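You operate a simulated robot arm through the tools that you are given. There is no shell and no other tool.

You are at the controls of a simulated robot arm. One attempt, no reset.

JOB
Add sand to the mould and ram it with the blue rammer.
Fine: one full yellow scoop from the green bin; ram it firm; put both tools back. Set down upright: yellow scoop, what you pick out.

It is judged by the outcome, as a careful person would: the job done as asked, and still so three seconds after it is handed in. It fails if anything else is knocked over, pushed out of place, dropped, spilled or broken.

ROBOT AND FRAMES
A 6-joint arm with a two-finger parallel gripper, fixed in place. Base frame: the origin is at the foot of the arm, x ahead of it, y to its left, z up; the work surface is at about z = 0. Lengths are in mm, angles in degrees, forces in N, time in s.
With the tool pointing down near the work surface it reaches from about 140 to 580 mm from the base axis. Its first joint turns from -66.0 to 66.0 degrees. Payload 2.1 kg.
The tool frame sits at the grasp point between the pads (the TCP): z along the fingers, y along the line on which they close. The tips reach 30 mm beyond it. The gripper opens to 94 mm. The fingers are 28 mm wide and 10 mm thick; the gripper's body (50 by 96 mm) begins 55 mm behind the TCP.
Orientation is that of the tool frame in the base frame, as a unit quaternion [w, x, y, z]. With the fingers straight down and closing along the base's y, the tool's x points along the base's -x, its y along +y and its z along -z.

CONTROLS
- The arm moves only by the tool send_rows. Its argument "moves" is a list of rows, each an object of numbers (a shift or turn left out is 0, a gripper value left out holds the last): "tx", "ty", "tz": the shift along the tool's x, y, z in units of 400 mm (1.0 is 400 mm); "rx", "ry", "rz": the turn, a rotation vector about the tool's x, y, z in units of 180 degrees (1.0 is 180 degrees). In form: [{"tx": .., "ty": .., "tz": .., "rx": .., "ry": .., "rz": ..}, ...]. A call has 1 to 20 rows; each row is the pose to reach, as a shift and turn from the pose commanded when the call began, along the tool's axes at that moment. "grip" is the opening, from 0 (shut) to 1 (fully open), set as the call begins (left out, the last holds). A call with a number of a shift or a turn outside -1 to 1 is refused whole. Each row takes 0.2 s and may step no farther than 50 mm and 8.6 degrees from the row before; otherwise, or with a gripper value out of range, the whole call is refused. A pose out of reach is approached as far as the arm can. The call stops where the force on the tool passes 40 N (or 10 N more than at its start, if that is more) or the arm is blocked; 0.2 s more then pass. Each finger travels about 72 mm/s and halts on what it meets, pressing with about 45 N; the grip force reading is that of the motor and also rises with nothing between the fingers. The clock runs only during rows and for 0.2 s after the last one: add rows that repeat a pose to give the fingers time. It gives the time, the measured TCP pose, the force on the tool (base axes), the opening and the grip force at its end, in the units of the frame above (readings bear some noise), with the torque about the TCP (base axes, N m) and any sound that the robot's microphone picked up.
- Cameras (640 x 400 px; columns grow to the right, rows downward): "scene" is fixed at [26.9, -357.9, 483.9]; the picture's right is [0.95, -0.30, 0.00], its down [-0.17, -0.54, -0.82] and it looks along [0.25, 0.78, -0.57] (base axes); focal length 218 px, centre (320, 200). "wrist" rides on the gripper at [76, 14, -103] in the tool frame; the picture's right is [-0.18, 0.98, 0.00], its down [-0.75, -0.14, -0.64] and it looks along [-0.63, -0.12, 0.77] (tool axes); focal length 243 px, centre (320, 200). There is no depth. A picture from a camera that has moved, and an enlarged one, comes with that camera's place and axes in the base frame and with its lens.
- grab_frame(camera): a new picture of that camera. No time passes.
- enlarge(camera, box): a new picture of the part [left, top, right, bottom] of that camera's present view, enlarged. No time passes.
- close_job(): hands the job in; it is judged then, once.

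Places have to be worked out from the pictures, the camera data and where the tool is seen. Open the gripper and draw the arm clear of the work before you hand the job in, unless the task says otherwise.

The tools are called after "Request:" as name(argument=value, ...) on one line, values as JSON. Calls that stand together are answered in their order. send_rows: Moves the arm, as the interface text tells. Its arguments: {"type":"object","properties":{"moves":{"type":"array","items":{"type":"object","properties":{"tx":{"type":"number"},"ty":{"type":"number"},"tz":{"type":"number"},"rx":{"type":"number"},"ry":{"type":"number"},"rz":{"type":"number"}}}},"grip":{"type":"number"}},"required":["moves"]} The other tools are called the same way: grab_frame (camera) takes a picture; enlarge (camera, box) takes an enlarged picture of a part of a camera's view; close_job () hands the job in.

At the start:

```text
time: 0.0
tool_pos: [357.3, 62.6, 354.3]
tool_rot: [0.001, -0.001, 1.0, 0.001]
contact_force: [0.1, 0.7, -0.2]
moment: [-0.02, 0.0, -0.03]
finger_gap: 94.2
gripper_force: 0.0
```

scene: 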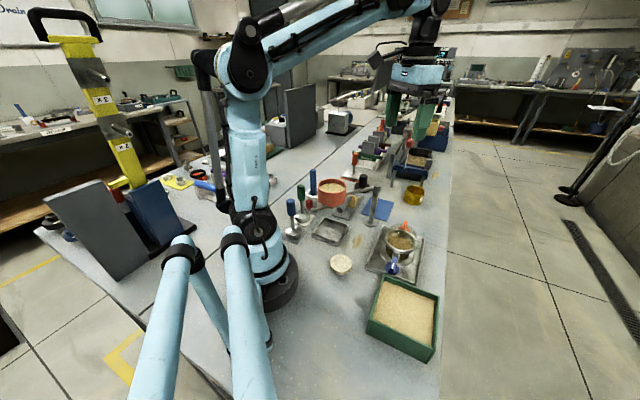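
wrist: 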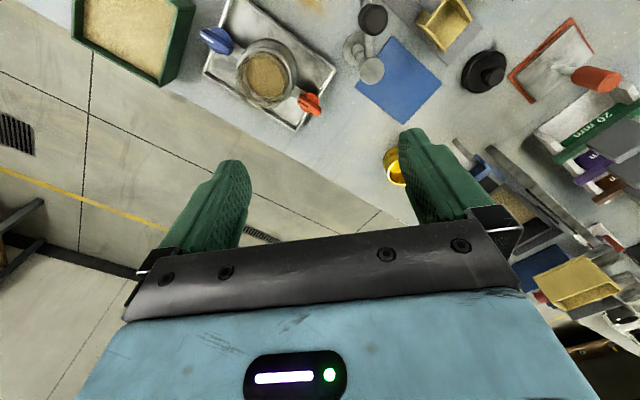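

I start by looking closer at the bench, to identify the scoop, the green bin, the mould and the blue rammer.

Request:
enlarge(camera="scene", box=[270, 160, 450, 290])

Request:
enlarge(camera="scene", box=[330, 80, 470, 220])

Request:
enlarge(camera="wrist", box=[320, 0, 640, 200])

Request:
enlarge(camera="wrist", box=[50, 0, 370, 200])

Request:
enlarge(camera="scene", box=[340, 170, 460, 370])

```text
3.08 times, centred on (360, 225) of scene
camera zoom: at [26.9, -357.9, 483.9], right [0.95, -0.3, 0.0], down [-0.17, -0.54, -0.82], along [0.25, 0.78, -0.57], focal length 670 px, centre (197, 123)
```

zoom: 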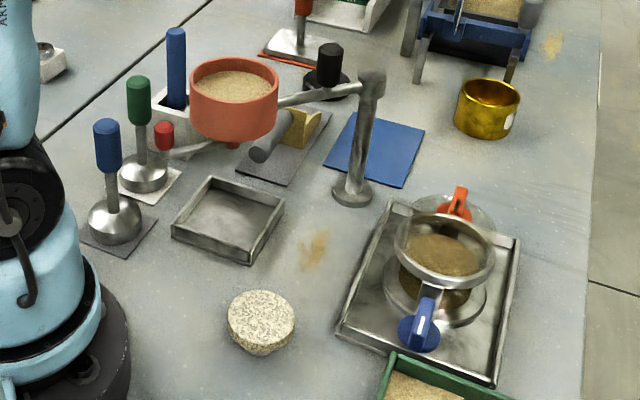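

```text
2.86 times, centred on (400, 150) of scene
camera zoom: at [26.9, -357.9, 483.9], right [0.95, -0.3, 0.0], down [-0.17, -0.54, -0.82], along [0.25, 0.78, -0.57], focal length 622 px, centre (91, 343)
```

zoom: 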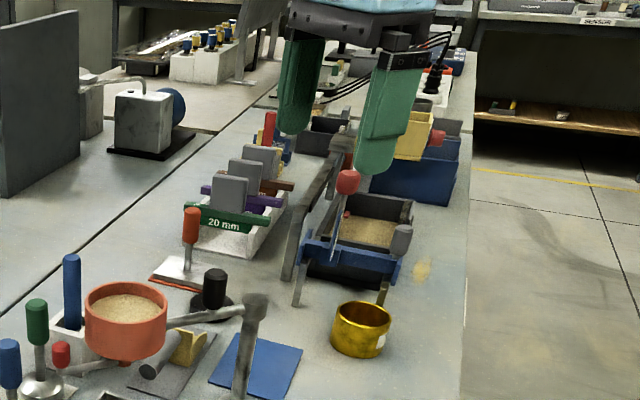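

```text
2.00 times, centred on (480, 100) of wrist
camera zoom: at [281.3, 77.3, 457.7], right [0.18, 0.98, 0.0], down [0.75, -0.14, 0.64], along [0.63, -0.12, -0.77], focal length 485 px, centre (0, 400)
```

zoom: 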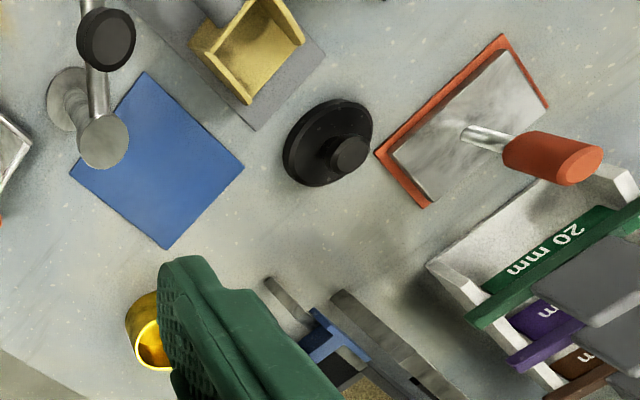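

```text
2.00 times, centred on (210, 100) of wrist
camera zoom: at [281.3, 77.3, 457.7], right [0.18, 0.98, 0.0], down [0.75, -0.14, 0.64], along [0.63, -0.12, -0.77], focal length 485 px, centre (540, 400)
```

zoom: 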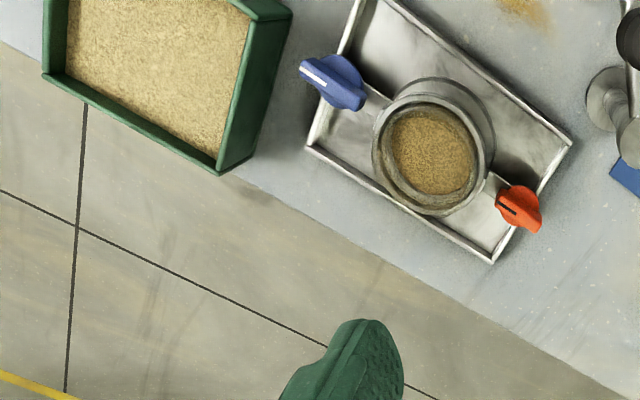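

```text
2.00 times, centred on (400, 270) of scene
camera zoom: at [26.9, -357.9, 483.9], right [0.95, -0.3, 0.0], down [-0.17, -0.54, -0.82], along [0.25, 0.78, -0.57], focal length 435 px, centre (160, 60)
```

zoom: 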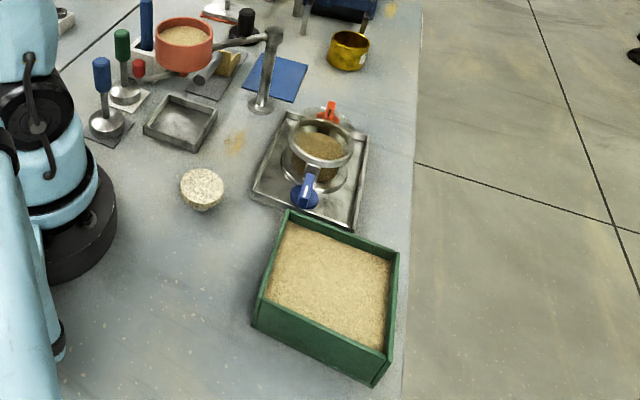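

The mould looks to be the collared metal cylinder on the tray, and the yellow scoop with the grey handle lies on the grey mat. The blue rammers are near the base, so I draw the arm back to view them with the wrist camera.

Request:
send_rows(moves=[{"tx": 0.1}, {"tx": 0.2}, {"tx": 0.3}, {"tx": 0.38}])

Request:
grab_frame(camera="wrist")

Request:
grab_frame(camera="scene")

```text
time: 1.0
tool_pos: [205.0, 63.6, 354.0]
tool_rot: [0.0, 0.0, 1.0, 0.001]
contact_force: [-0.5, -0.1, 0.1]
moment: [0.01, 0.02, -0.04]
finger_gap: 93.9
gripper_force: 0.1
```

```text
taken
camera wrist: at [128.5, 76.7, 457.9], right [0.18, 0.98, 0.0], down [0.75, -0.14, 0.64], along [0.63, -0.12, -0.77], focal length 243 px, centre (320, 200)
```

wrist: 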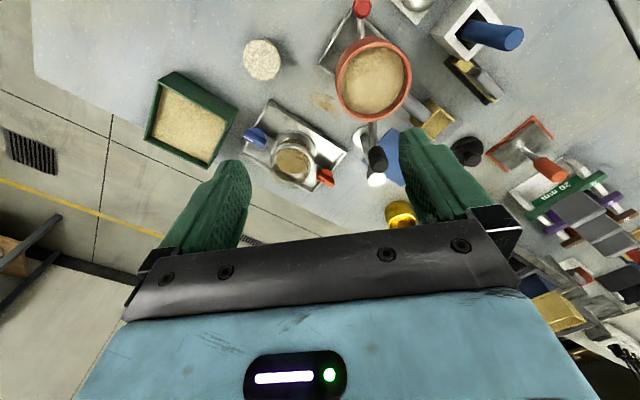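

```text
taken
```

scene: 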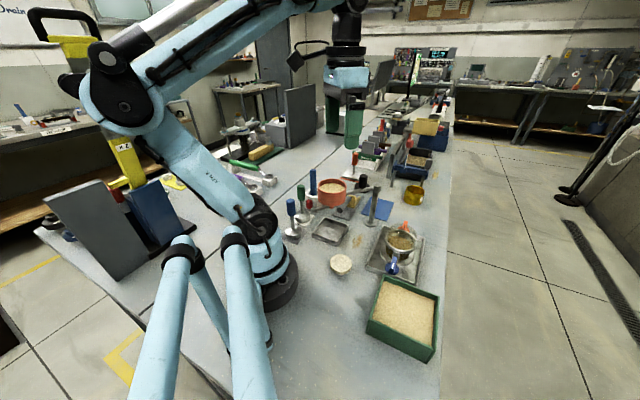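

The wrist view now shows more; I enlarge both cameras on the relevant parts.

Request:
enlarge(camera="wrist", box=[310, 0, 550, 150])

Request:
enlarge(camera="wrist", box=[140, 30, 380, 200])

Request:
enlarge(camera="scene", box=[280, 165, 400, 245])

Request:
enlarge(camera="scene", box=[355, 205, 435, 285])

Request:
enlarge(camera="scene", box=[330, 95, 470, 215])

```text
2.67 times, centred on (430, 75) of wrist
camera zoom: at [128.5, 76.7, 457.9], right [0.18, 0.98, 0.0], down [0.75, -0.14, 0.64], along [0.63, -0.12, -0.77], focal length 647 px, centre (27, 533)
```

zoom: 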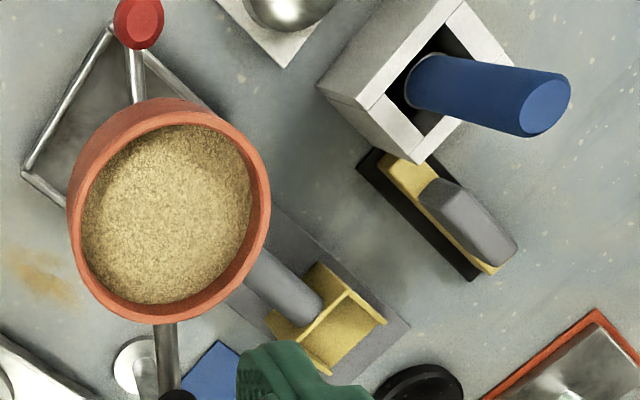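

```text
2.35 times, centred on (260, 115) of wrist
camera zoom: at [128.5, 76.7, 457.9], right [0.18, 0.98, 0.0], down [0.75, -0.14, 0.64], along [0.63, -0.12, -0.77], focal length 571 px, centre (461, 400)
```

zoom: 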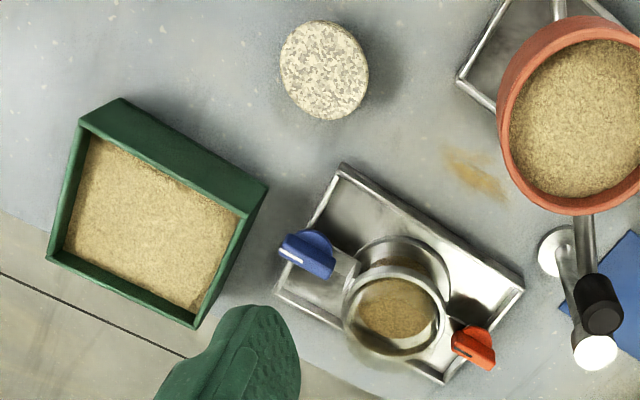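

```text
5.00 times, centred on (340, 205) of scene
camera zoom: at [26.9, -357.9, 483.9], right [0.95, -0.3, 0.0], down [-0.17, -0.54, -0.82], along [0.25, 0.78, -0.57], focal length 1088 px, centre (220, 175)
```

zoom: 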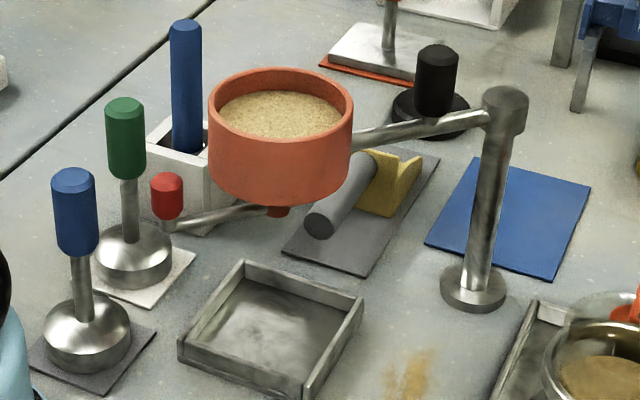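

```text
5.00 times, centred on (395, 245) of scene
camera zoom: at [26.9, -357.9, 483.9], right [0.95, -0.3, 0.0], down [-0.17, -0.54, -0.82], along [0.25, 0.78, -0.57], focal length 1088 px, centre (-55, -25)
```

zoom: 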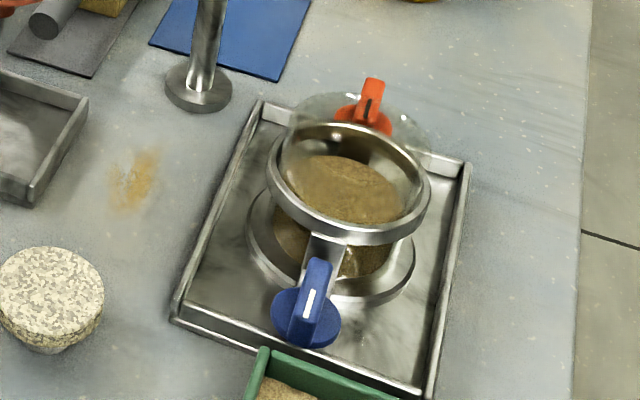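

```text
3.33 times, centred on (400, 155) of scene
camera zoom: at [26.9, -357.9, 483.9], right [0.95, -0.3, 0.0], down [-0.17, -0.54, -0.82], along [0.25, 0.78, -0.57], focal length 725 px, centre (53, 350)
```

zoom: 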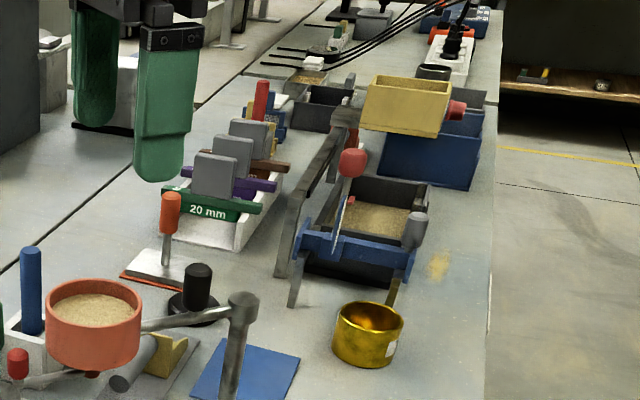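

I have rough positions: scoop around (325, 235), blue rammer about (98, 138), mould about (360, -25), bin about (257, -188), and a hopper on an arm near (213, 122, 155). I move the wrist camera above the scoop for a closer view.

Request:
send_rows(moves=[{"tx": -0.05, "ty": 0.08, "tz": 0.04}, {"tx": -0.1, "ty": 0.16, "tz": 0.08}, {"tx": -0.16, "ty": 0.24, "tz": 0.13}, {"tx": -0.22, "ty": 0.33, "tz": 0.17}, {"tx": -0.2825, "ty": 0.4185, "tz": 0.22}, {"tx": -0.2825, "ty": 0.4185, "tz": 0.26}])

Request:
grab_frame(camera="wrist")

Request:
enlarge(camera="wrist", box=[200, 0, 440, 150])

Request:
grab_frame(camera="scene")

```text
time: 2.4
tool_pos: [319.3, 229.8, 250.3]
tool_rot: [0.001, -0.001, 1.0, 0.001]
contact_force: [0.0, -0.2, -0.2]
moment: [-0.02, -0.05, -0.03]
finger_gap: 94.0
gripper_force: 0.1
```

```text
taken
camera wrist: at [242.2, 245.1, 353.5], right [0.18, 0.98, 0.0], down [0.75, -0.14, 0.64], along [0.63, -0.12, -0.77], focal length 243 px, centre (320, 200)
```

wrist: 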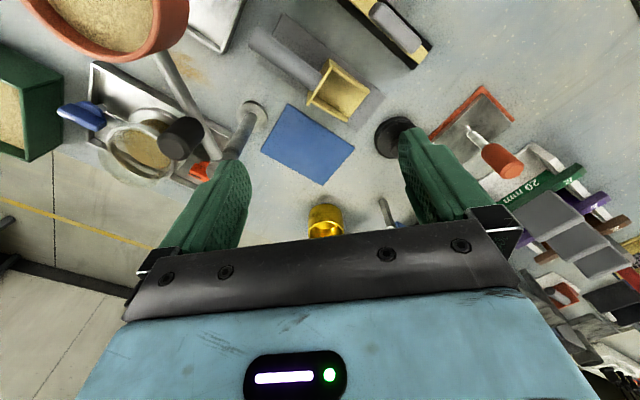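

```text
2.67 times, centred on (320, 75) of wrist
camera zoom: at [242.2, 245.1, 353.5], right [0.18, 0.98, 0.0], down [0.75, -0.14, 0.64], along [0.63, -0.12, -0.77], focal length 647 px, centre (320, 533)
```

zoom: 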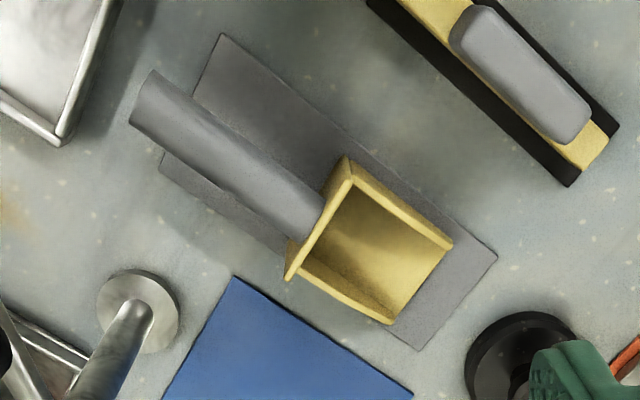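

```text
taken
```

scene: 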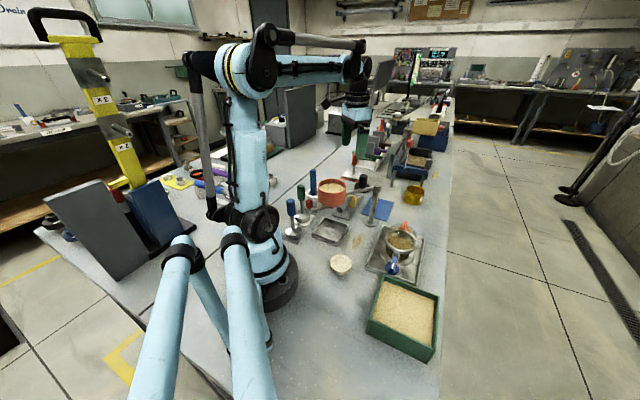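

The scoop's axis runs at 45° on its mat (centre about (328, 236)); its handle end is at about (260, 168, 42), with the hopper (214, 118, z 135–178) right behind it. Next I look at the mould and bin up close.

Request:
send_rows(moves=[{"tx": -0.012, "ty": -0.115}, {"tx": -0.025, "ty": -0.23}, {"tx": -0.037, "ty": -0.345}, {"tx": -0.05, "ty": -0.46}, {"tx": -0.062, "ty": -0.57}, {"tx": -0.07, "ty": -0.65}])

Request:
grab_frame(camera="wrist")

Request:
enlarge(camera="wrist", box=[230, 0, 430, 125])

Request:
enlarge(camera="wrist", box=[0, 0, 240, 150])

```text
time: 3.8
tool_pos: [348.0, -29.6, 250.1]
tool_rot: [0.001, -0.001, 1.0, 0.001]
contact_force: [0.6, -0.2, -0.5]
moment: [0.0, 0.03, -0.01]
finger_gap: 94.1
gripper_force: 0.1
```

```text
taken
camera wrist: at [270.9, -15.9, 353.7], right [0.18, 0.98, 0.0], down [0.75, -0.14, 0.64], along [0.63, -0.12, -0.77], focal length 243 px, centre (320, 200)
```

wrist: 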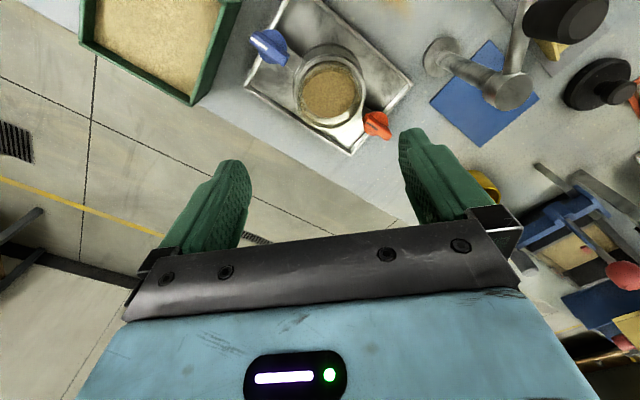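

```text
3.20 times, centred on (330, 62) of wrist
camera zoom: at [270.9, -15.9, 353.7], right [0.18, 0.98, 0.0], down [0.75, -0.14, 0.64], along [0.63, -0.12, -0.77], focal length 776 px, centre (288, 640)
```

zoom: 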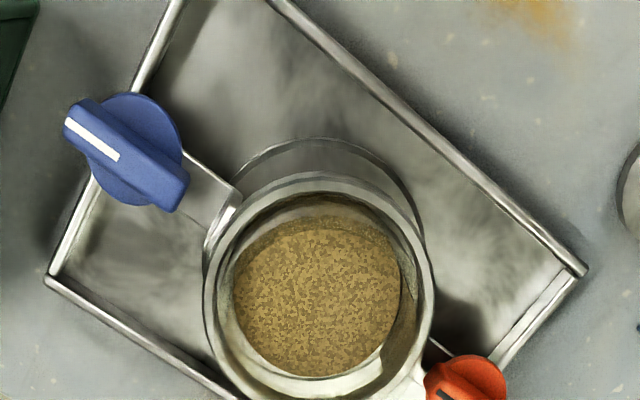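

```text
2.67 times, centred on (120, 75) of wrist
camera zoom: at [270.9, -15.9, 353.7], right [0.18, 0.98, 0.0], down [0.75, -0.14, 0.64], along [0.63, -0.12, -0.77], focal length 647 px, centre (853, 533)
```

zoom: 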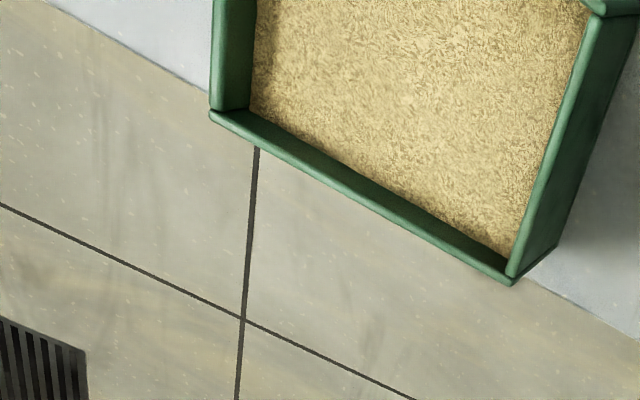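

The mould's ring with sand is at about (356, -21) and the bin is a 45°-turned square centred near (258, -182). For better measurement I tilt the tool so the wrist camera looks straight down over the mould.

Request:
send_rows(moves=[{"tx": -0.066, "tz": -0.025, "ry": -0.0434}, {"tx": -0.132, "tz": -0.05, "ry": -0.0868}, {"tx": -0.198, "tz": -0.075, "ry": -0.13}, {"tx": -0.264, "tz": -0.1, "ry": -0.1736}, {"tx": -0.33, "tz": -0.125, "ry": -0.217}])

Request:
grab_frame(camera="wrist")

Request:
enlarge(camera="wrist", box=[220, 130, 420, 255])

```text
time: 5.0
tool_pos: [480.0, -29.4, 300.1]
tool_rot: [0.336, -0.001, 0.942, 0.002]
contact_force: [-0.5, 0.1, 0.4]
moment: [-0.02, 0.01, 0.03]
finger_gap: 94.1
gripper_force: 0.0
```

```text
taken
camera wrist: at [355.4, -15.0, 333.4], right [0.14, 0.98, 0.12], down [0.18, -0.14, 0.97], along [0.97, -0.12, -0.19], focal length 243 px, centre (320, 200)
```

wrist: 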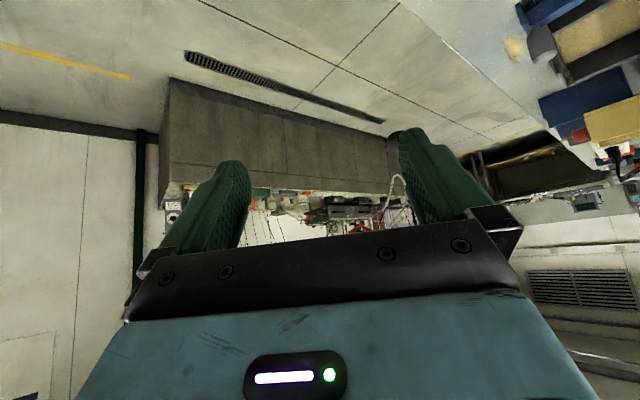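

```text
3.20 times, centred on (320, 192) of wrist
camera zoom: at [355.4, -15.0, 333.4], right [0.14, 0.98, 0.12], down [0.18, -0.14, 0.97], along [0.97, -0.12, -0.19], focal length 776 px, centre (320, 224)
```

zoom: 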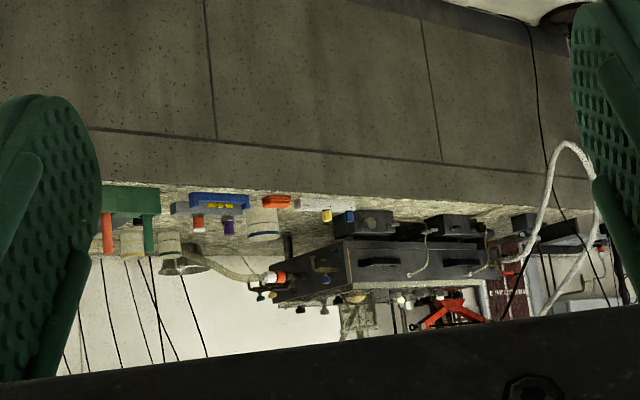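

That was the wrong tilt direction; I tilt the other way, ending above the mould with the camera looking straight down (this also tests the tilt needed for pouring).

Request:
send_rows(moves=[{"tx": 0.037, "tz": -0.006, "ry": 0.0433}, {"tx": 0.074, "tz": -0.012, "ry": 0.0867}, {"tx": 0.111, "tz": -0.018, "ry": 0.13}, {"tx": 0.148, "tz": -0.024, "ry": 0.1733}, {"tx": 0.185, "tz": -0.03, "ry": 0.2167}, {"tx": 0.222, "tz": -0.036, "ry": 0.26}, {"tx": 0.259, "tz": -0.042, "ry": 0.3033}, {"tx": 0.296, "tz": -0.048, "ry": 0.3467}, {"tx": 0.333, "tz": -0.054, "ry": 0.39}, {"tx": 0.37, "ty": -0.0115, "tz": -0.06, "ry": 0.4333}])

Request:
grab_frame(camera="wrist")

Request:
enlarge(camera="wrist", box=[220, 130, 420, 255])

Request:
enlarge(camera="wrist", box=[0, 0, 320, 200])

Request:
grab_frame(camera="scene")

```text
time: 7.2
tool_pos: [358.9, -35.3, 230.3]
tool_rot: [-0.219, -0.002, 0.976, -0.003]
contact_force: [0.3, -0.2, -0.4]
moment: [-0.03, 0.0, 0.02]
finger_gap: 93.8
gripper_force: 0.2
out of reach, approached as far as the arm can: row 9, 10
```

```text
taken
camera wrist: at [333.4, -20.3, 357.1], right [0.16, 0.98, -0.08], down [0.96, -0.13, 0.26], along [0.24, -0.12, -0.96], focal length 243 px, centre (320, 200)
```

wrist: 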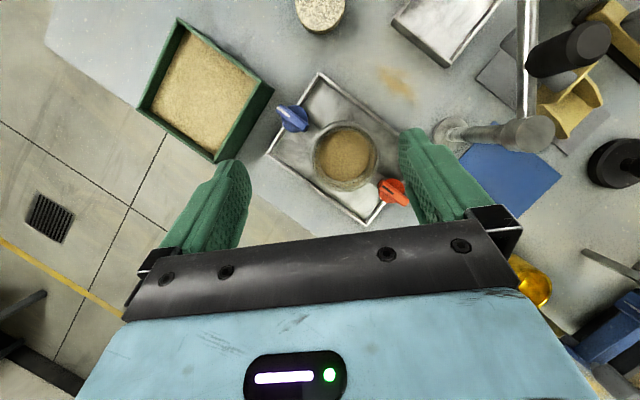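

```text
3.20 times, centred on (320, 192) of wrist
camera zoom: at [333.4, -20.3, 357.1], right [0.16, 0.98, -0.08], down [0.96, -0.13, 0.26], along [0.24, -0.12, -0.96], focal length 776 px, centre (320, 224)
```

zoom: 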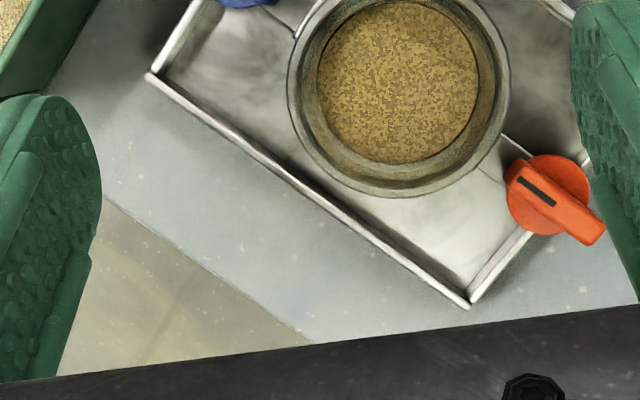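

```text
2.00 times, centred on (160, 100) of wrist
camera zoom: at [333.4, -20.3, 357.1], right [0.16, 0.98, -0.08], down [0.96, -0.13, 0.26], along [0.24, -0.12, -0.96], focal length 485 px, centre (640, 400)
```

zoom: 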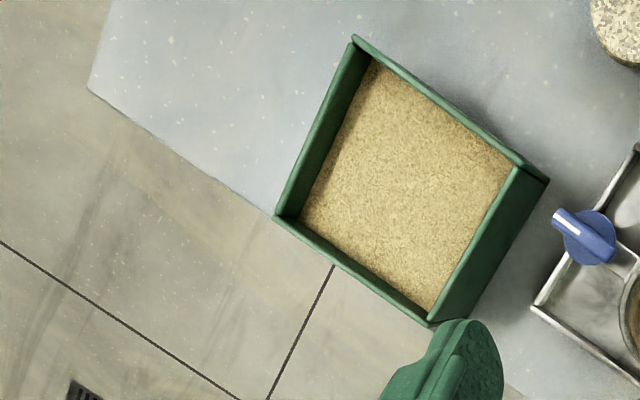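

```text
taken
```

scene: 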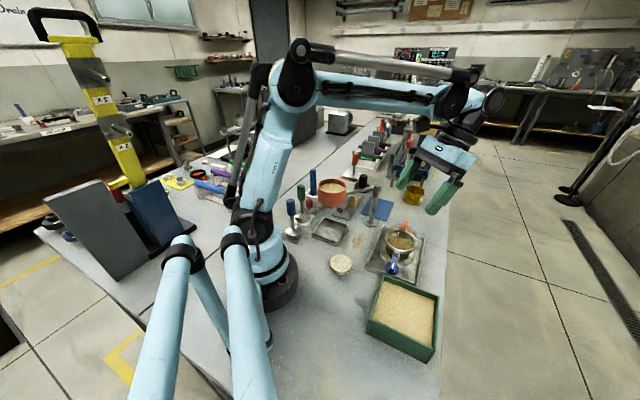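

The backward tilt is limited to about 25° here, so I'll pour with the scoop's nose facing the base (tool tilts forward), which means grasping the scoop with the camera on the nose side – this also keeps the camera off the hopper. Mould centre measures (358.5, -20); I bring the tool back upright first.

Request:
send_rows(moves=[{"ry": -0.0434}, {"ry": -0.0868}, {"ry": -0.13}, {"ry": -0.1736}, {"ry": -0.2167}])

```text
time: 8.4
tool_pos: [358.7, -36.1, 230.3]
tool_rot: [0.12, -0.003, 0.993, -0.003]
contact_force: [-0.4, 0.2, 0.4]
moment: [0.01, -0.03, 0.01]
finger_gap: 94.0
gripper_force: 0.1
```

The commanded pose had been clipped, leaving a 13.8° forward tilt; I straighten and rise to z=300.

Request:
send_rows(moves=[{"tx": -0.02, "tz": -0.085, "ry": 0.0383}, {"tx": -0.0417, "tz": -0.17, "ry": 0.0766}])

```text
time: 9.0
tool_pos: [358.4, -35.5, 300.4]
tool_rot: [-0.001, -0.003, 1.0, -0.004]
contact_force: [0.4, 0.0, -0.4]
moment: [0.0, -0.01, -0.05]
finger_gap: 93.7
gripper_force: 0.1
```

Upright again. Now I move over the scoop while turning the tool 135° about its axis, to test that the flipped orientation is reachable.

Request:
send_rows(moves=[{"tx": 0.008, "ty": 0.039, "rz": 0.0469}, {"tx": 0.016, "ty": 0.079, "rz": 0.0938}, {"tx": 0.023, "ty": 0.118, "rz": 0.1406}, {"tx": 0.031, "ty": 0.157, "rz": 0.1875}, {"tx": 0.039, "ty": 0.197, "rz": 0.2344}, {"tx": 0.047, "ty": 0.236, "rz": 0.2813}, {"tx": 0.055, "ty": 0.275, "rz": 0.3281}, {"tx": 0.062, "ty": 0.314, "rz": 0.375}, {"tx": 0.07, "ty": 0.354, "rz": 0.4219}, {"tx": 0.078, "ty": 0.393, "rz": 0.4688}, {"tx": 0.086, "ty": 0.432, "rz": 0.5156}, {"tx": 0.094, "ty": 0.472, "rz": 0.5625}, {"tx": 0.102, "ty": 0.511, "rz": 0.6094}, {"tx": 0.109, "ty": 0.55, "rz": 0.6563}, {"tx": 0.117, "ty": 0.59, "rz": 0.7031}, {"tx": 0.125, "ty": 0.629, "rz": 0.75}])

Request:
grab_frame(camera="wrist")

Request:
grab_frame(camera="scene")

```text
time: 12.4
tool_pos: [308.1, 216.1, 298.6]
tool_rot: [0.003, 0.923, 0.384, -0.002]
contact_force: [0.4, 0.7, -0.3]
moment: [-0.03, 0.04, 0.01]
finger_gap: 94.1
gripper_force: 0.1
```

```text
taken
camera wrist: at [370.9, 261.2, 403.2], right [0.57, -0.82, 0.0], down [-0.63, -0.43, 0.65], along [-0.53, -0.37, -0.76], focal length 243 px, centre (320, 200)
```

wrist: 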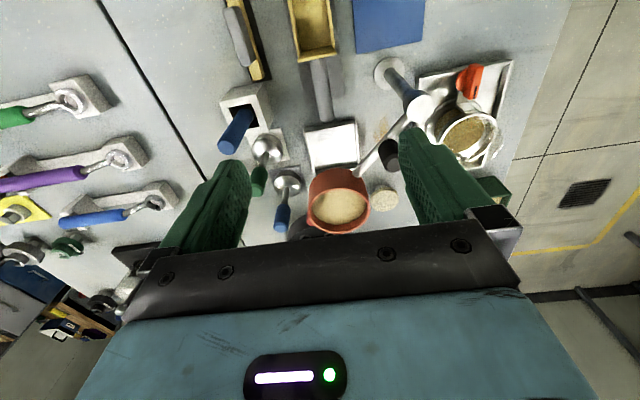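

```text
taken
```

scene: 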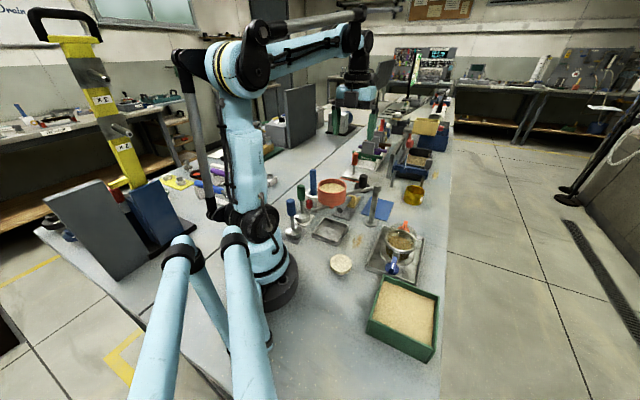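

The flipped orientation works. I enlarge this view to check the tools, including the blue-handled items at the left.

Request:
enlarge(camera="wrist", box=[200, 0, 440, 150])

Request:
enlarge(camera="wrist", box=[200, 70, 440, 240])

Request:
enlarge(camera="wrist", box=[0, 60, 200, 260])

Request:
enlarge(camera="scene", box=[150, 130, 350, 255])

```text
2.67 times, centred on (320, 75) of wrist
camera zoom: at [370.9, 261.2, 403.2], right [0.57, -0.82, 0.0], down [-0.63, -0.43, 0.65], along [-0.53, -0.37, -0.76], focal length 647 px, centre (320, 533)
```

zoom: 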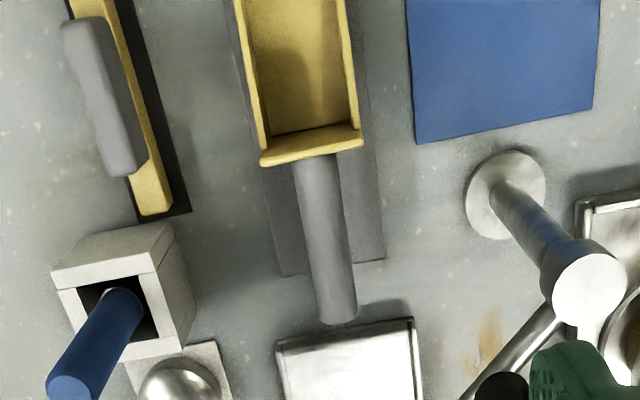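

```text
2.35 times, centred on (320, 155) of wrist
camera zoom: at [370.9, 261.2, 403.2], right [0.57, -0.82, 0.0], down [-0.63, -0.43, 0.65], along [-0.53, -0.37, -0.76], focal length 571 px, centre (320, 306)
```

zoom: 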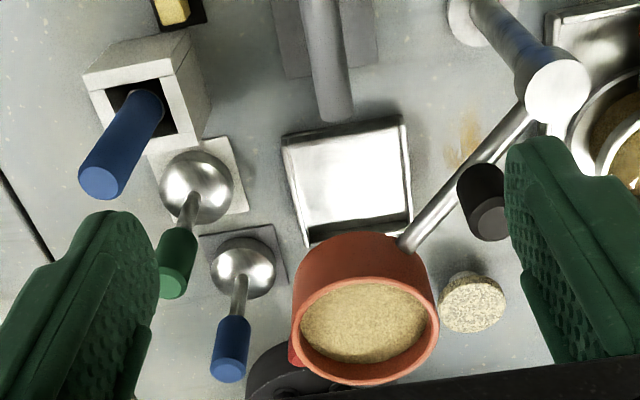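

```text
2.00 times, centred on (100, 160) of wrist
camera zoom: at [370.9, 261.2, 403.2], right [0.57, -0.82, 0.0], down [-0.63, -0.43, 0.65], along [-0.53, -0.37, -0.76], focal length 485 px, centre (760, 280)
```

zoom: 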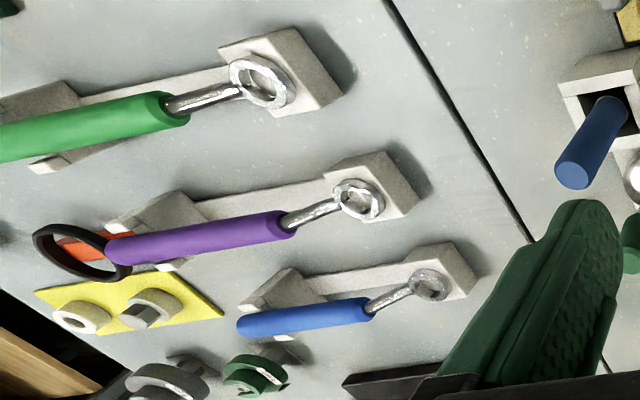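

```text
3.20 times, centred on (250, 192) of scene
camera zoom: at [26.9, -357.9, 483.9], right [0.95, -0.3, 0.0], down [-0.17, -0.54, -0.82], along [0.25, 0.78, -0.57], focal length 696 px, centre (544, 224)
```

zoom: 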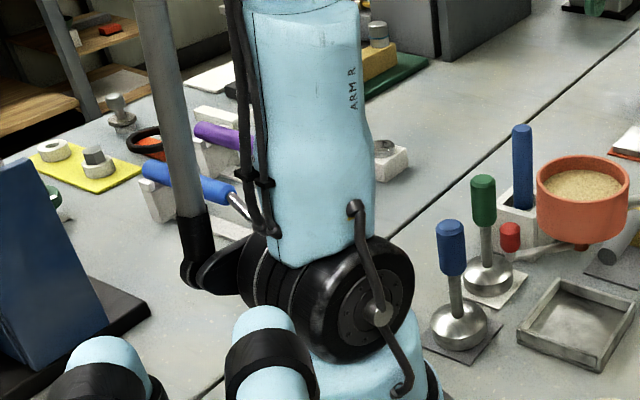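

The blue rammer is confirmed as the blue-handled one with the domed foot at about (98, 138); the far ones are spanners. I lower over the scoop handle to z≈110 with the fingers at about 60 mm and check alignment.

Request:
send_rows(moves=[{"tx": -0.0636, "tz": 0.1}, {"tx": -0.0636, "tz": 0.2}, {"tx": -0.0636, "tz": 0.3}, {"tx": -0.0636, "tz": 0.4}, {"tx": -0.0636, "tz": 0.47}], grip=0.64)

Request:
grab_frame(camera="wrist")

Request:
enlarge(camera="scene", box=[290, 120, 450, 240])

```text
time: 13.6
tool_pos: [289.5, 196.6, 110.4]
tool_rot: [0.003, 0.923, 0.385, -0.002]
contact_force: [0.4, 0.4, 0.2]
moment: [0.01, -0.01, -0.01]
finger_gap: 60.3
gripper_force: 0.0
```

```text
taken
camera wrist: at [353.1, 241.8, 214.4], right [0.57, -0.82, 0.0], down [-0.63, -0.43, 0.65], along [-0.53, -0.37, -0.76], focal length 243 px, centre (320, 200)
```

wrist: 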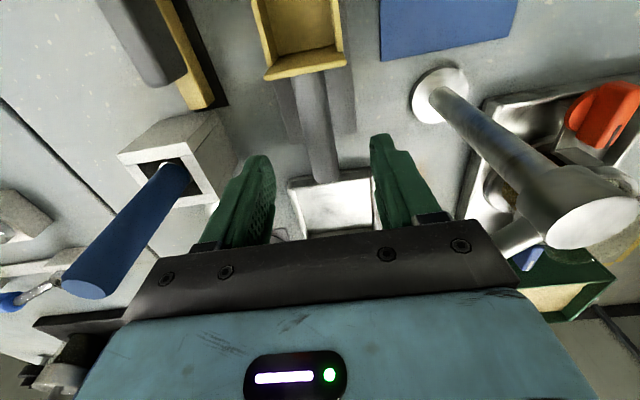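

```text
3.33 times, centred on (370, 180) of scene
camera zoom: at [26.9, -357.9, 483.9], right [0.95, -0.3, 0.0], down [-0.17, -0.54, -0.82], along [0.25, 0.78, -0.57], focal length 725 px, centre (153, 267)
```

zoom: 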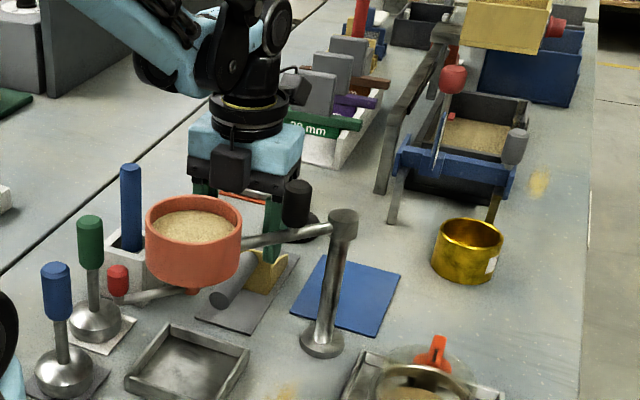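

Handle is centred between the fingers. A dark box on the gripper's rear side faces the hopper; I zoom in to judge its clearance before lowering.

Request:
enlarge(camera="scene", box=[320, 140, 400, 200])

```text
6.67 times, centred on (360, 170) of scene
camera zoom: at [26.9, -357.9, 483.9], right [0.95, -0.3, 0.0], down [-0.17, -0.54, -0.82], along [0.25, 0.78, -0.57], focal length 1451 px, centre (53, 400)
```

zoom: 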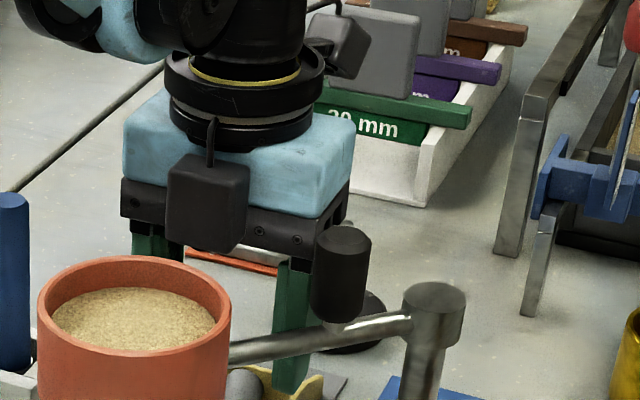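

The dark box hangs on a rod at the hopper side and its offset is unclear. I raise the arm straight up 150 mm and look again to triangulate it.

Request:
send_rows(moves=[{"tz": -0.1}, {"tz": -0.2}, {"tz": -0.3}, {"tz": -0.375}])

Request:
enlarge(camera="scene", box=[310, 70, 410, 145])

```text
time: 14.6
tool_pos: [288.8, 198.3, 263.8]
tool_rot: [0.003, 0.923, 0.385, -0.002]
contact_force: [0.5, -1.0, -0.3]
moment: [0.0, 0.01, -0.04]
finger_gap: 60.3
gripper_force: 0.1
```

```text
5.33 times, centred on (360, 108) of scene
camera zoom: at [26.9, -357.9, 483.9], right [0.95, -0.3, 0.0], down [-0.17, -0.54, -0.82], along [0.25, 0.78, -0.57], focal length 1160 px, centre (107, 693)
```

zoom: 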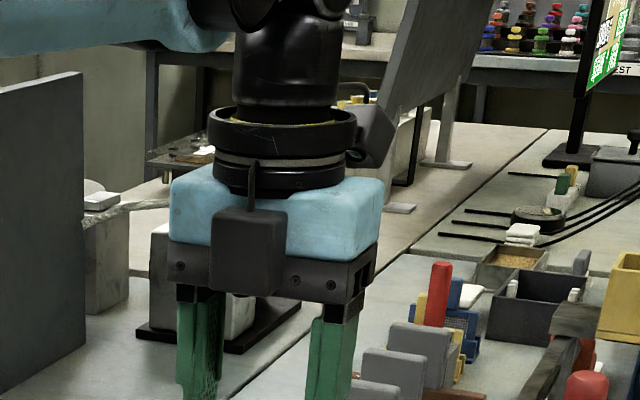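

The box hangs only ~40 mm behind the TCP, about 54 mm above it, so there is roughly 15 mm clearance to the hopper with a grasp a bit nearer to the blade. I lower to z≈38 around the handle.

Request:
send_rows(moves=[{"tx": 0.0177, "tz": 0.1}, {"tx": 0.0177, "tz": 0.2}, {"tx": 0.0177, "tz": 0.3}, {"tx": 0.0177, "tz": 0.4}, {"tx": 0.0177, "tz": 0.46}, {"tx": 0.0177, "tz": 0.51}, {"tx": 0.0177, "tz": 0.54}])

Request:
grab_frame(camera="wrist")

Request:
enlarge(camera="scene", box=[310, 140, 410, 220])

```text
time: 16.2
tool_pos: [294.8, 201.8, 44.1]
tool_rot: [0.001, 0.923, 0.385, -0.002]
contact_force: [0.6, -0.1, -0.2]
moment: [0.0, -0.02, 0.0]
finger_gap: 60.4
gripper_force: 0.1
```

```text
taken
camera wrist: at [358.1, 246.8, 147.9], right [0.57, -0.82, 0.0], down [-0.63, -0.43, 0.65], along [-0.53, -0.37, -0.76], focal length 243 px, centre (320, 200)
```

wrist: 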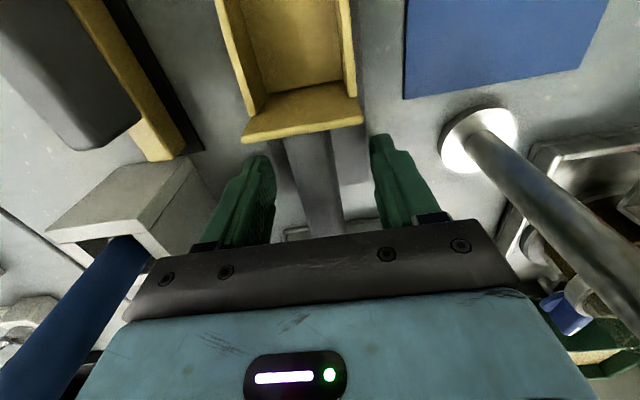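

```text
5.00 times, centred on (360, 180) of scene
camera zoom: at [26.9, -357.9, 483.9], right [0.95, -0.3, 0.0], down [-0.17, -0.54, -0.82], along [0.25, 0.78, -0.57], focal length 1088 px, centre (120, 300)
```

zoom: 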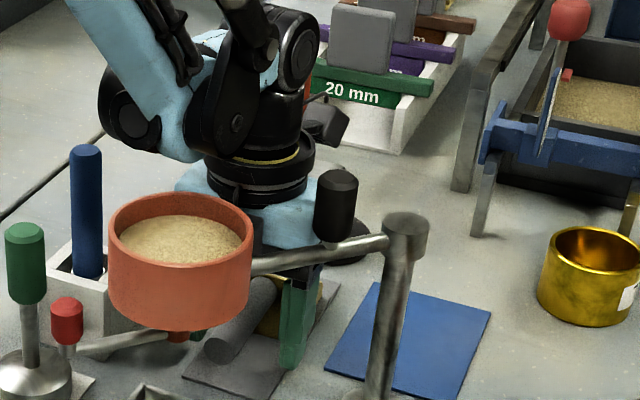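

The handle is centred between the fingers at the TCP. I lower 3 mm more and then close.

Request:
send_rows(moves=[{"tz": 0.008}])

Request:
send_rows(moves=[{"tz": 0}, {"tz": 0}, {"tz": 0}, {"tz": 0}], grip=0)

Request:
grab_frame(camera="wrist")

```text
time: 16.6
tool_pos: [294.7, 201.8, 40.7]
tool_rot: [0.004, 0.923, 0.385, -0.002]
contact_force: [-0.3, -1.2, -0.6]
moment: [-0.04, 0.01, -0.01]
finger_gap: 60.2
gripper_force: 0.0
```

```text
time: 17.6
tool_pos: [295.0, 200.7, 42.0]
tool_rot: [0.002, 0.923, 0.385, -0.003]
contact_force: [0.6, 0.0, -0.7]
moment: [-0.04, 0.03, -0.01]
finger_gap: 25.3
gripper_force: 45.0
```

```text
taken
camera wrist: at [357.9, 246.7, 145.1], right [0.57, -0.82, 0.0], down [-0.63, -0.43, 0.65], along [-0.53, -0.37, -0.76], focal length 243 px, centre (320, 200)
```

wrist: 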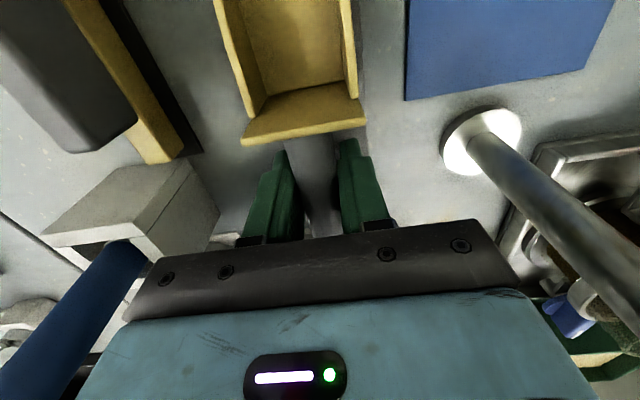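

Gripped (25 mm, 45 N). I lift straight up and check that the scoop came along.

Request:
send_rows(moves=[{"tz": -0.025}, {"tz": -0.075}, {"tz": -0.17}, {"tz": -0.28}, {"tz": -0.39}, {"tz": -0.5}, {"tz": -0.6}])

Request:
grab_frame(camera="wrist")

Request:
enlarge(camera="scene", box=[310, 60, 430, 160])

```text
time: 19.2
tool_pos: [295.4, 203.9, 280.2]
tool_rot: [0.002, 0.923, 0.386, -0.001]
contact_force: [0.2, 0.4, -0.7]
moment: [0.0, -0.03, 0.05]
finger_gap: 0.2
gripper_force: 33.2
```

```text
taken
camera wrist: at [358.5, 249.0, 384.8], right [0.57, -0.82, 0.0], down [-0.63, -0.43, 0.65], along [-0.53, -0.37, -0.76], focal length 243 px, centre (320, 200)
```

wrist: 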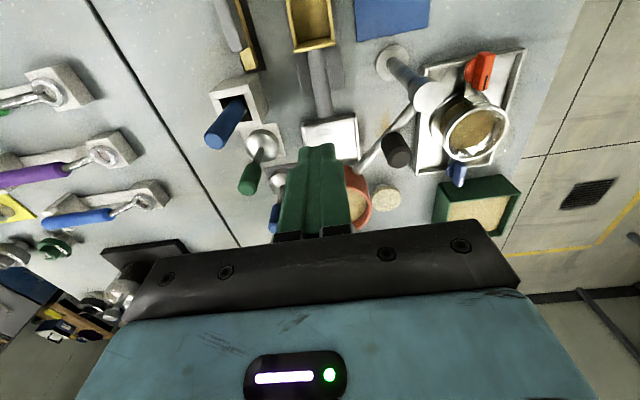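

```text
4.00 times, centred on (370, 110) of scene
camera zoom: at [26.9, -357.9, 483.9], right [0.95, -0.3, 0.0], down [-0.17, -0.54, -0.82], along [0.25, 0.78, -0.57], focal length 870 px, centre (120, 560)
```

zoom: 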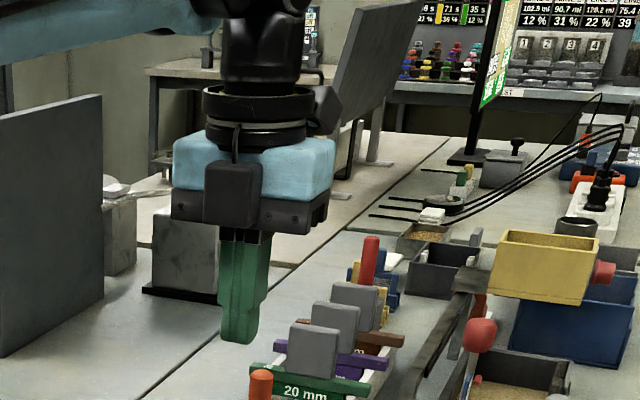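

The fingers slipped off: the gap is 0, and the scoop appears to still be on its mat. I inspect its position and the handle's height.

Request:
enlarge(camera="wrist", box=[220, 0, 420, 125])

Request:
enlarge(camera="scene", box=[320, 175, 400, 225])

```text
3.20 times, centred on (320, 62) of wrist
camera zoom: at [358.5, 249.0, 384.8], right [0.57, -0.82, 0.0], down [-0.63, -0.43, 0.65], along [-0.53, -0.37, -0.76], focal length 776 px, centre (320, 640)
```

zoom: 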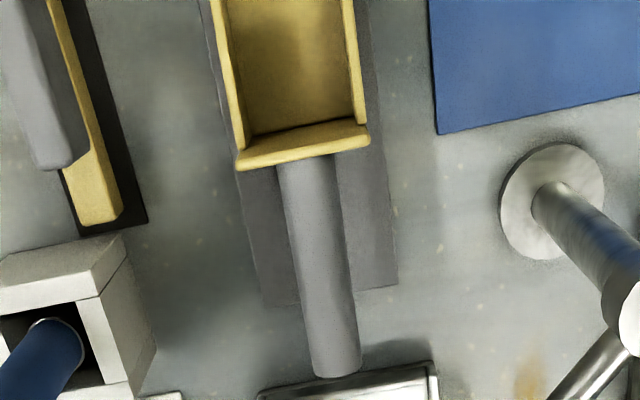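

```text
8.00 times, centred on (360, 200) of scene
camera zoom: at [26.9, -357.9, 483.9], right [0.95, -0.3, 0.0], down [-0.17, -0.54, -0.82], along [0.25, 0.78, -0.57], focal length 1741 px, centre (0, 200)
```

zoom: 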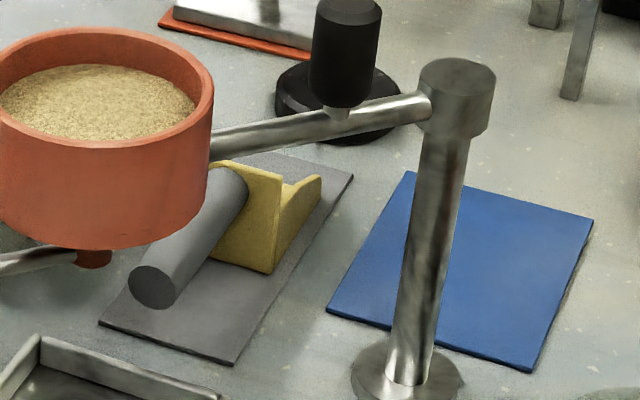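

The handle is a 25 mm cylinder with its axis at z≈36–40, and the scoop is still in its place. I open and go back down to regrip, this time lifting very slowly to watch the forces.

Request:
send_rows(moves=[{"tz": 0.1}, {"tz": 0.2}, {"tz": 0.3}, {"tz": 0.4}, {"tz": 0.5}, {"tz": 0.56}, {"tz": 0.6}, {"tz": 0.611}, {"tz": 0.611}], grip=0.64)

Request:
send_rows(moves=[{"tz": 0}, {"tz": 0}, {"tz": 0}, {"tz": 0}, {"tz": 0}, {"tz": 0}], grip=0)

Request:
send_rows(moves=[{"tz": -0.004}, {"tz": -0.008}, {"tz": -0.012}])

Request:
grab_frame(camera="wrist")

```text
time: 21.2
tool_pos: [294.1, 202.1, 36.9]
tool_rot: [0.003, 0.923, 0.384, -0.002]
contact_force: [-0.3, -0.3, -0.8]
moment: [0.01, 0.02, -0.01]
finger_gap: 60.0
gripper_force: 0.0
```

```text
time: 22.6
tool_pos: [294.1, 201.7, 38.0]
tool_rot: [0.002, 0.922, 0.386, -0.002]
contact_force: [-0.6, -0.6, 0.8]
moment: [-0.04, 0.07, 0.02]
finger_gap: 25.1
gripper_force: 44.8
```

```text
time: 23.4
tool_pos: [294.3, 199.9, 42.8]
tool_rot: [0.003, 0.923, 0.385, -0.001]
contact_force: [0.6, 0.9, -1.0]
moment: [-0.01, 0.08, -0.01]
finger_gap: 25.3
gripper_force: 45.0
```

```text
taken
camera wrist: at [357.7, 246.3, 146.3], right [0.57, -0.82, 0.0], down [-0.63, -0.43, 0.65], along [-0.53, -0.37, -0.76], focal length 243 px, centre (320, 200)
```

wrist: 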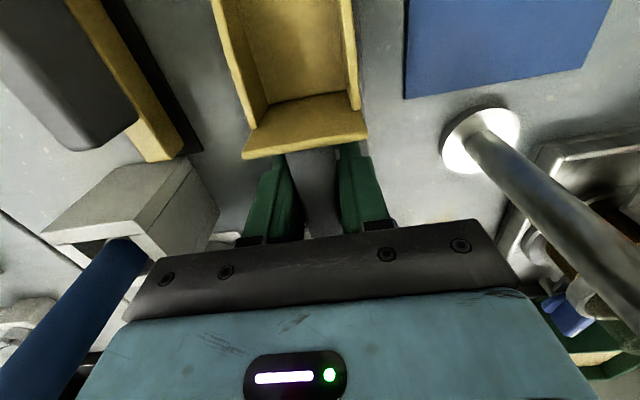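

The scoop seems to be following. I lift another 30 mm slowly and check again.

Request:
send_rows(moves=[{"tz": -0.015}, {"tz": -0.03}, {"tz": -0.045}, {"tz": -0.06}, {"tz": -0.075}])

Request:
grab_frame(camera="wrist")

Request:
enlarge(camera="scene", box=[310, 150, 410, 220])

```text
time: 24.6
tool_pos: [294.7, 202.2, 73.3]
tool_rot: [0.002, 0.923, 0.385, -0.002]
contact_force: [-0.1, -0.3, -1.8]
moment: [-0.05, 0.02, 0.01]
finger_gap: 25.6
gripper_force: 44.8
```

```text
taken
camera wrist: at [357.5, 246.9, 176.3], right [0.57, -0.82, 0.0], down [-0.63, -0.43, 0.65], along [-0.53, -0.37, -0.76], focal length 243 px, centre (320, 200)
```

wrist: 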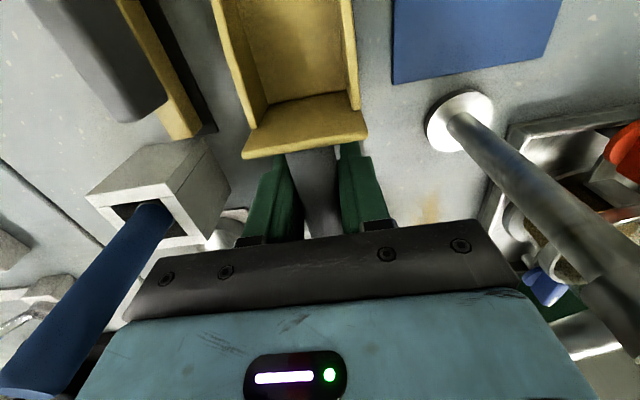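

```text
5.71 times, centred on (360, 185) of scene
camera zoom: at [26.9, -357.9, 483.9], right [0.95, -0.3, 0.0], down [-0.17, -0.54, -0.82], along [0.25, 0.78, -0.57], focal length 1243 px, centre (91, 286)
```

zoom: 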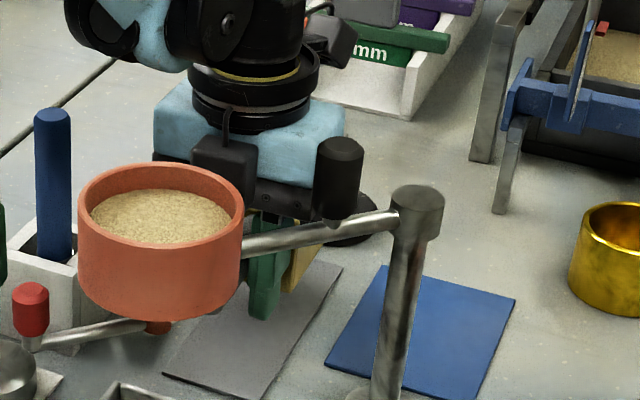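

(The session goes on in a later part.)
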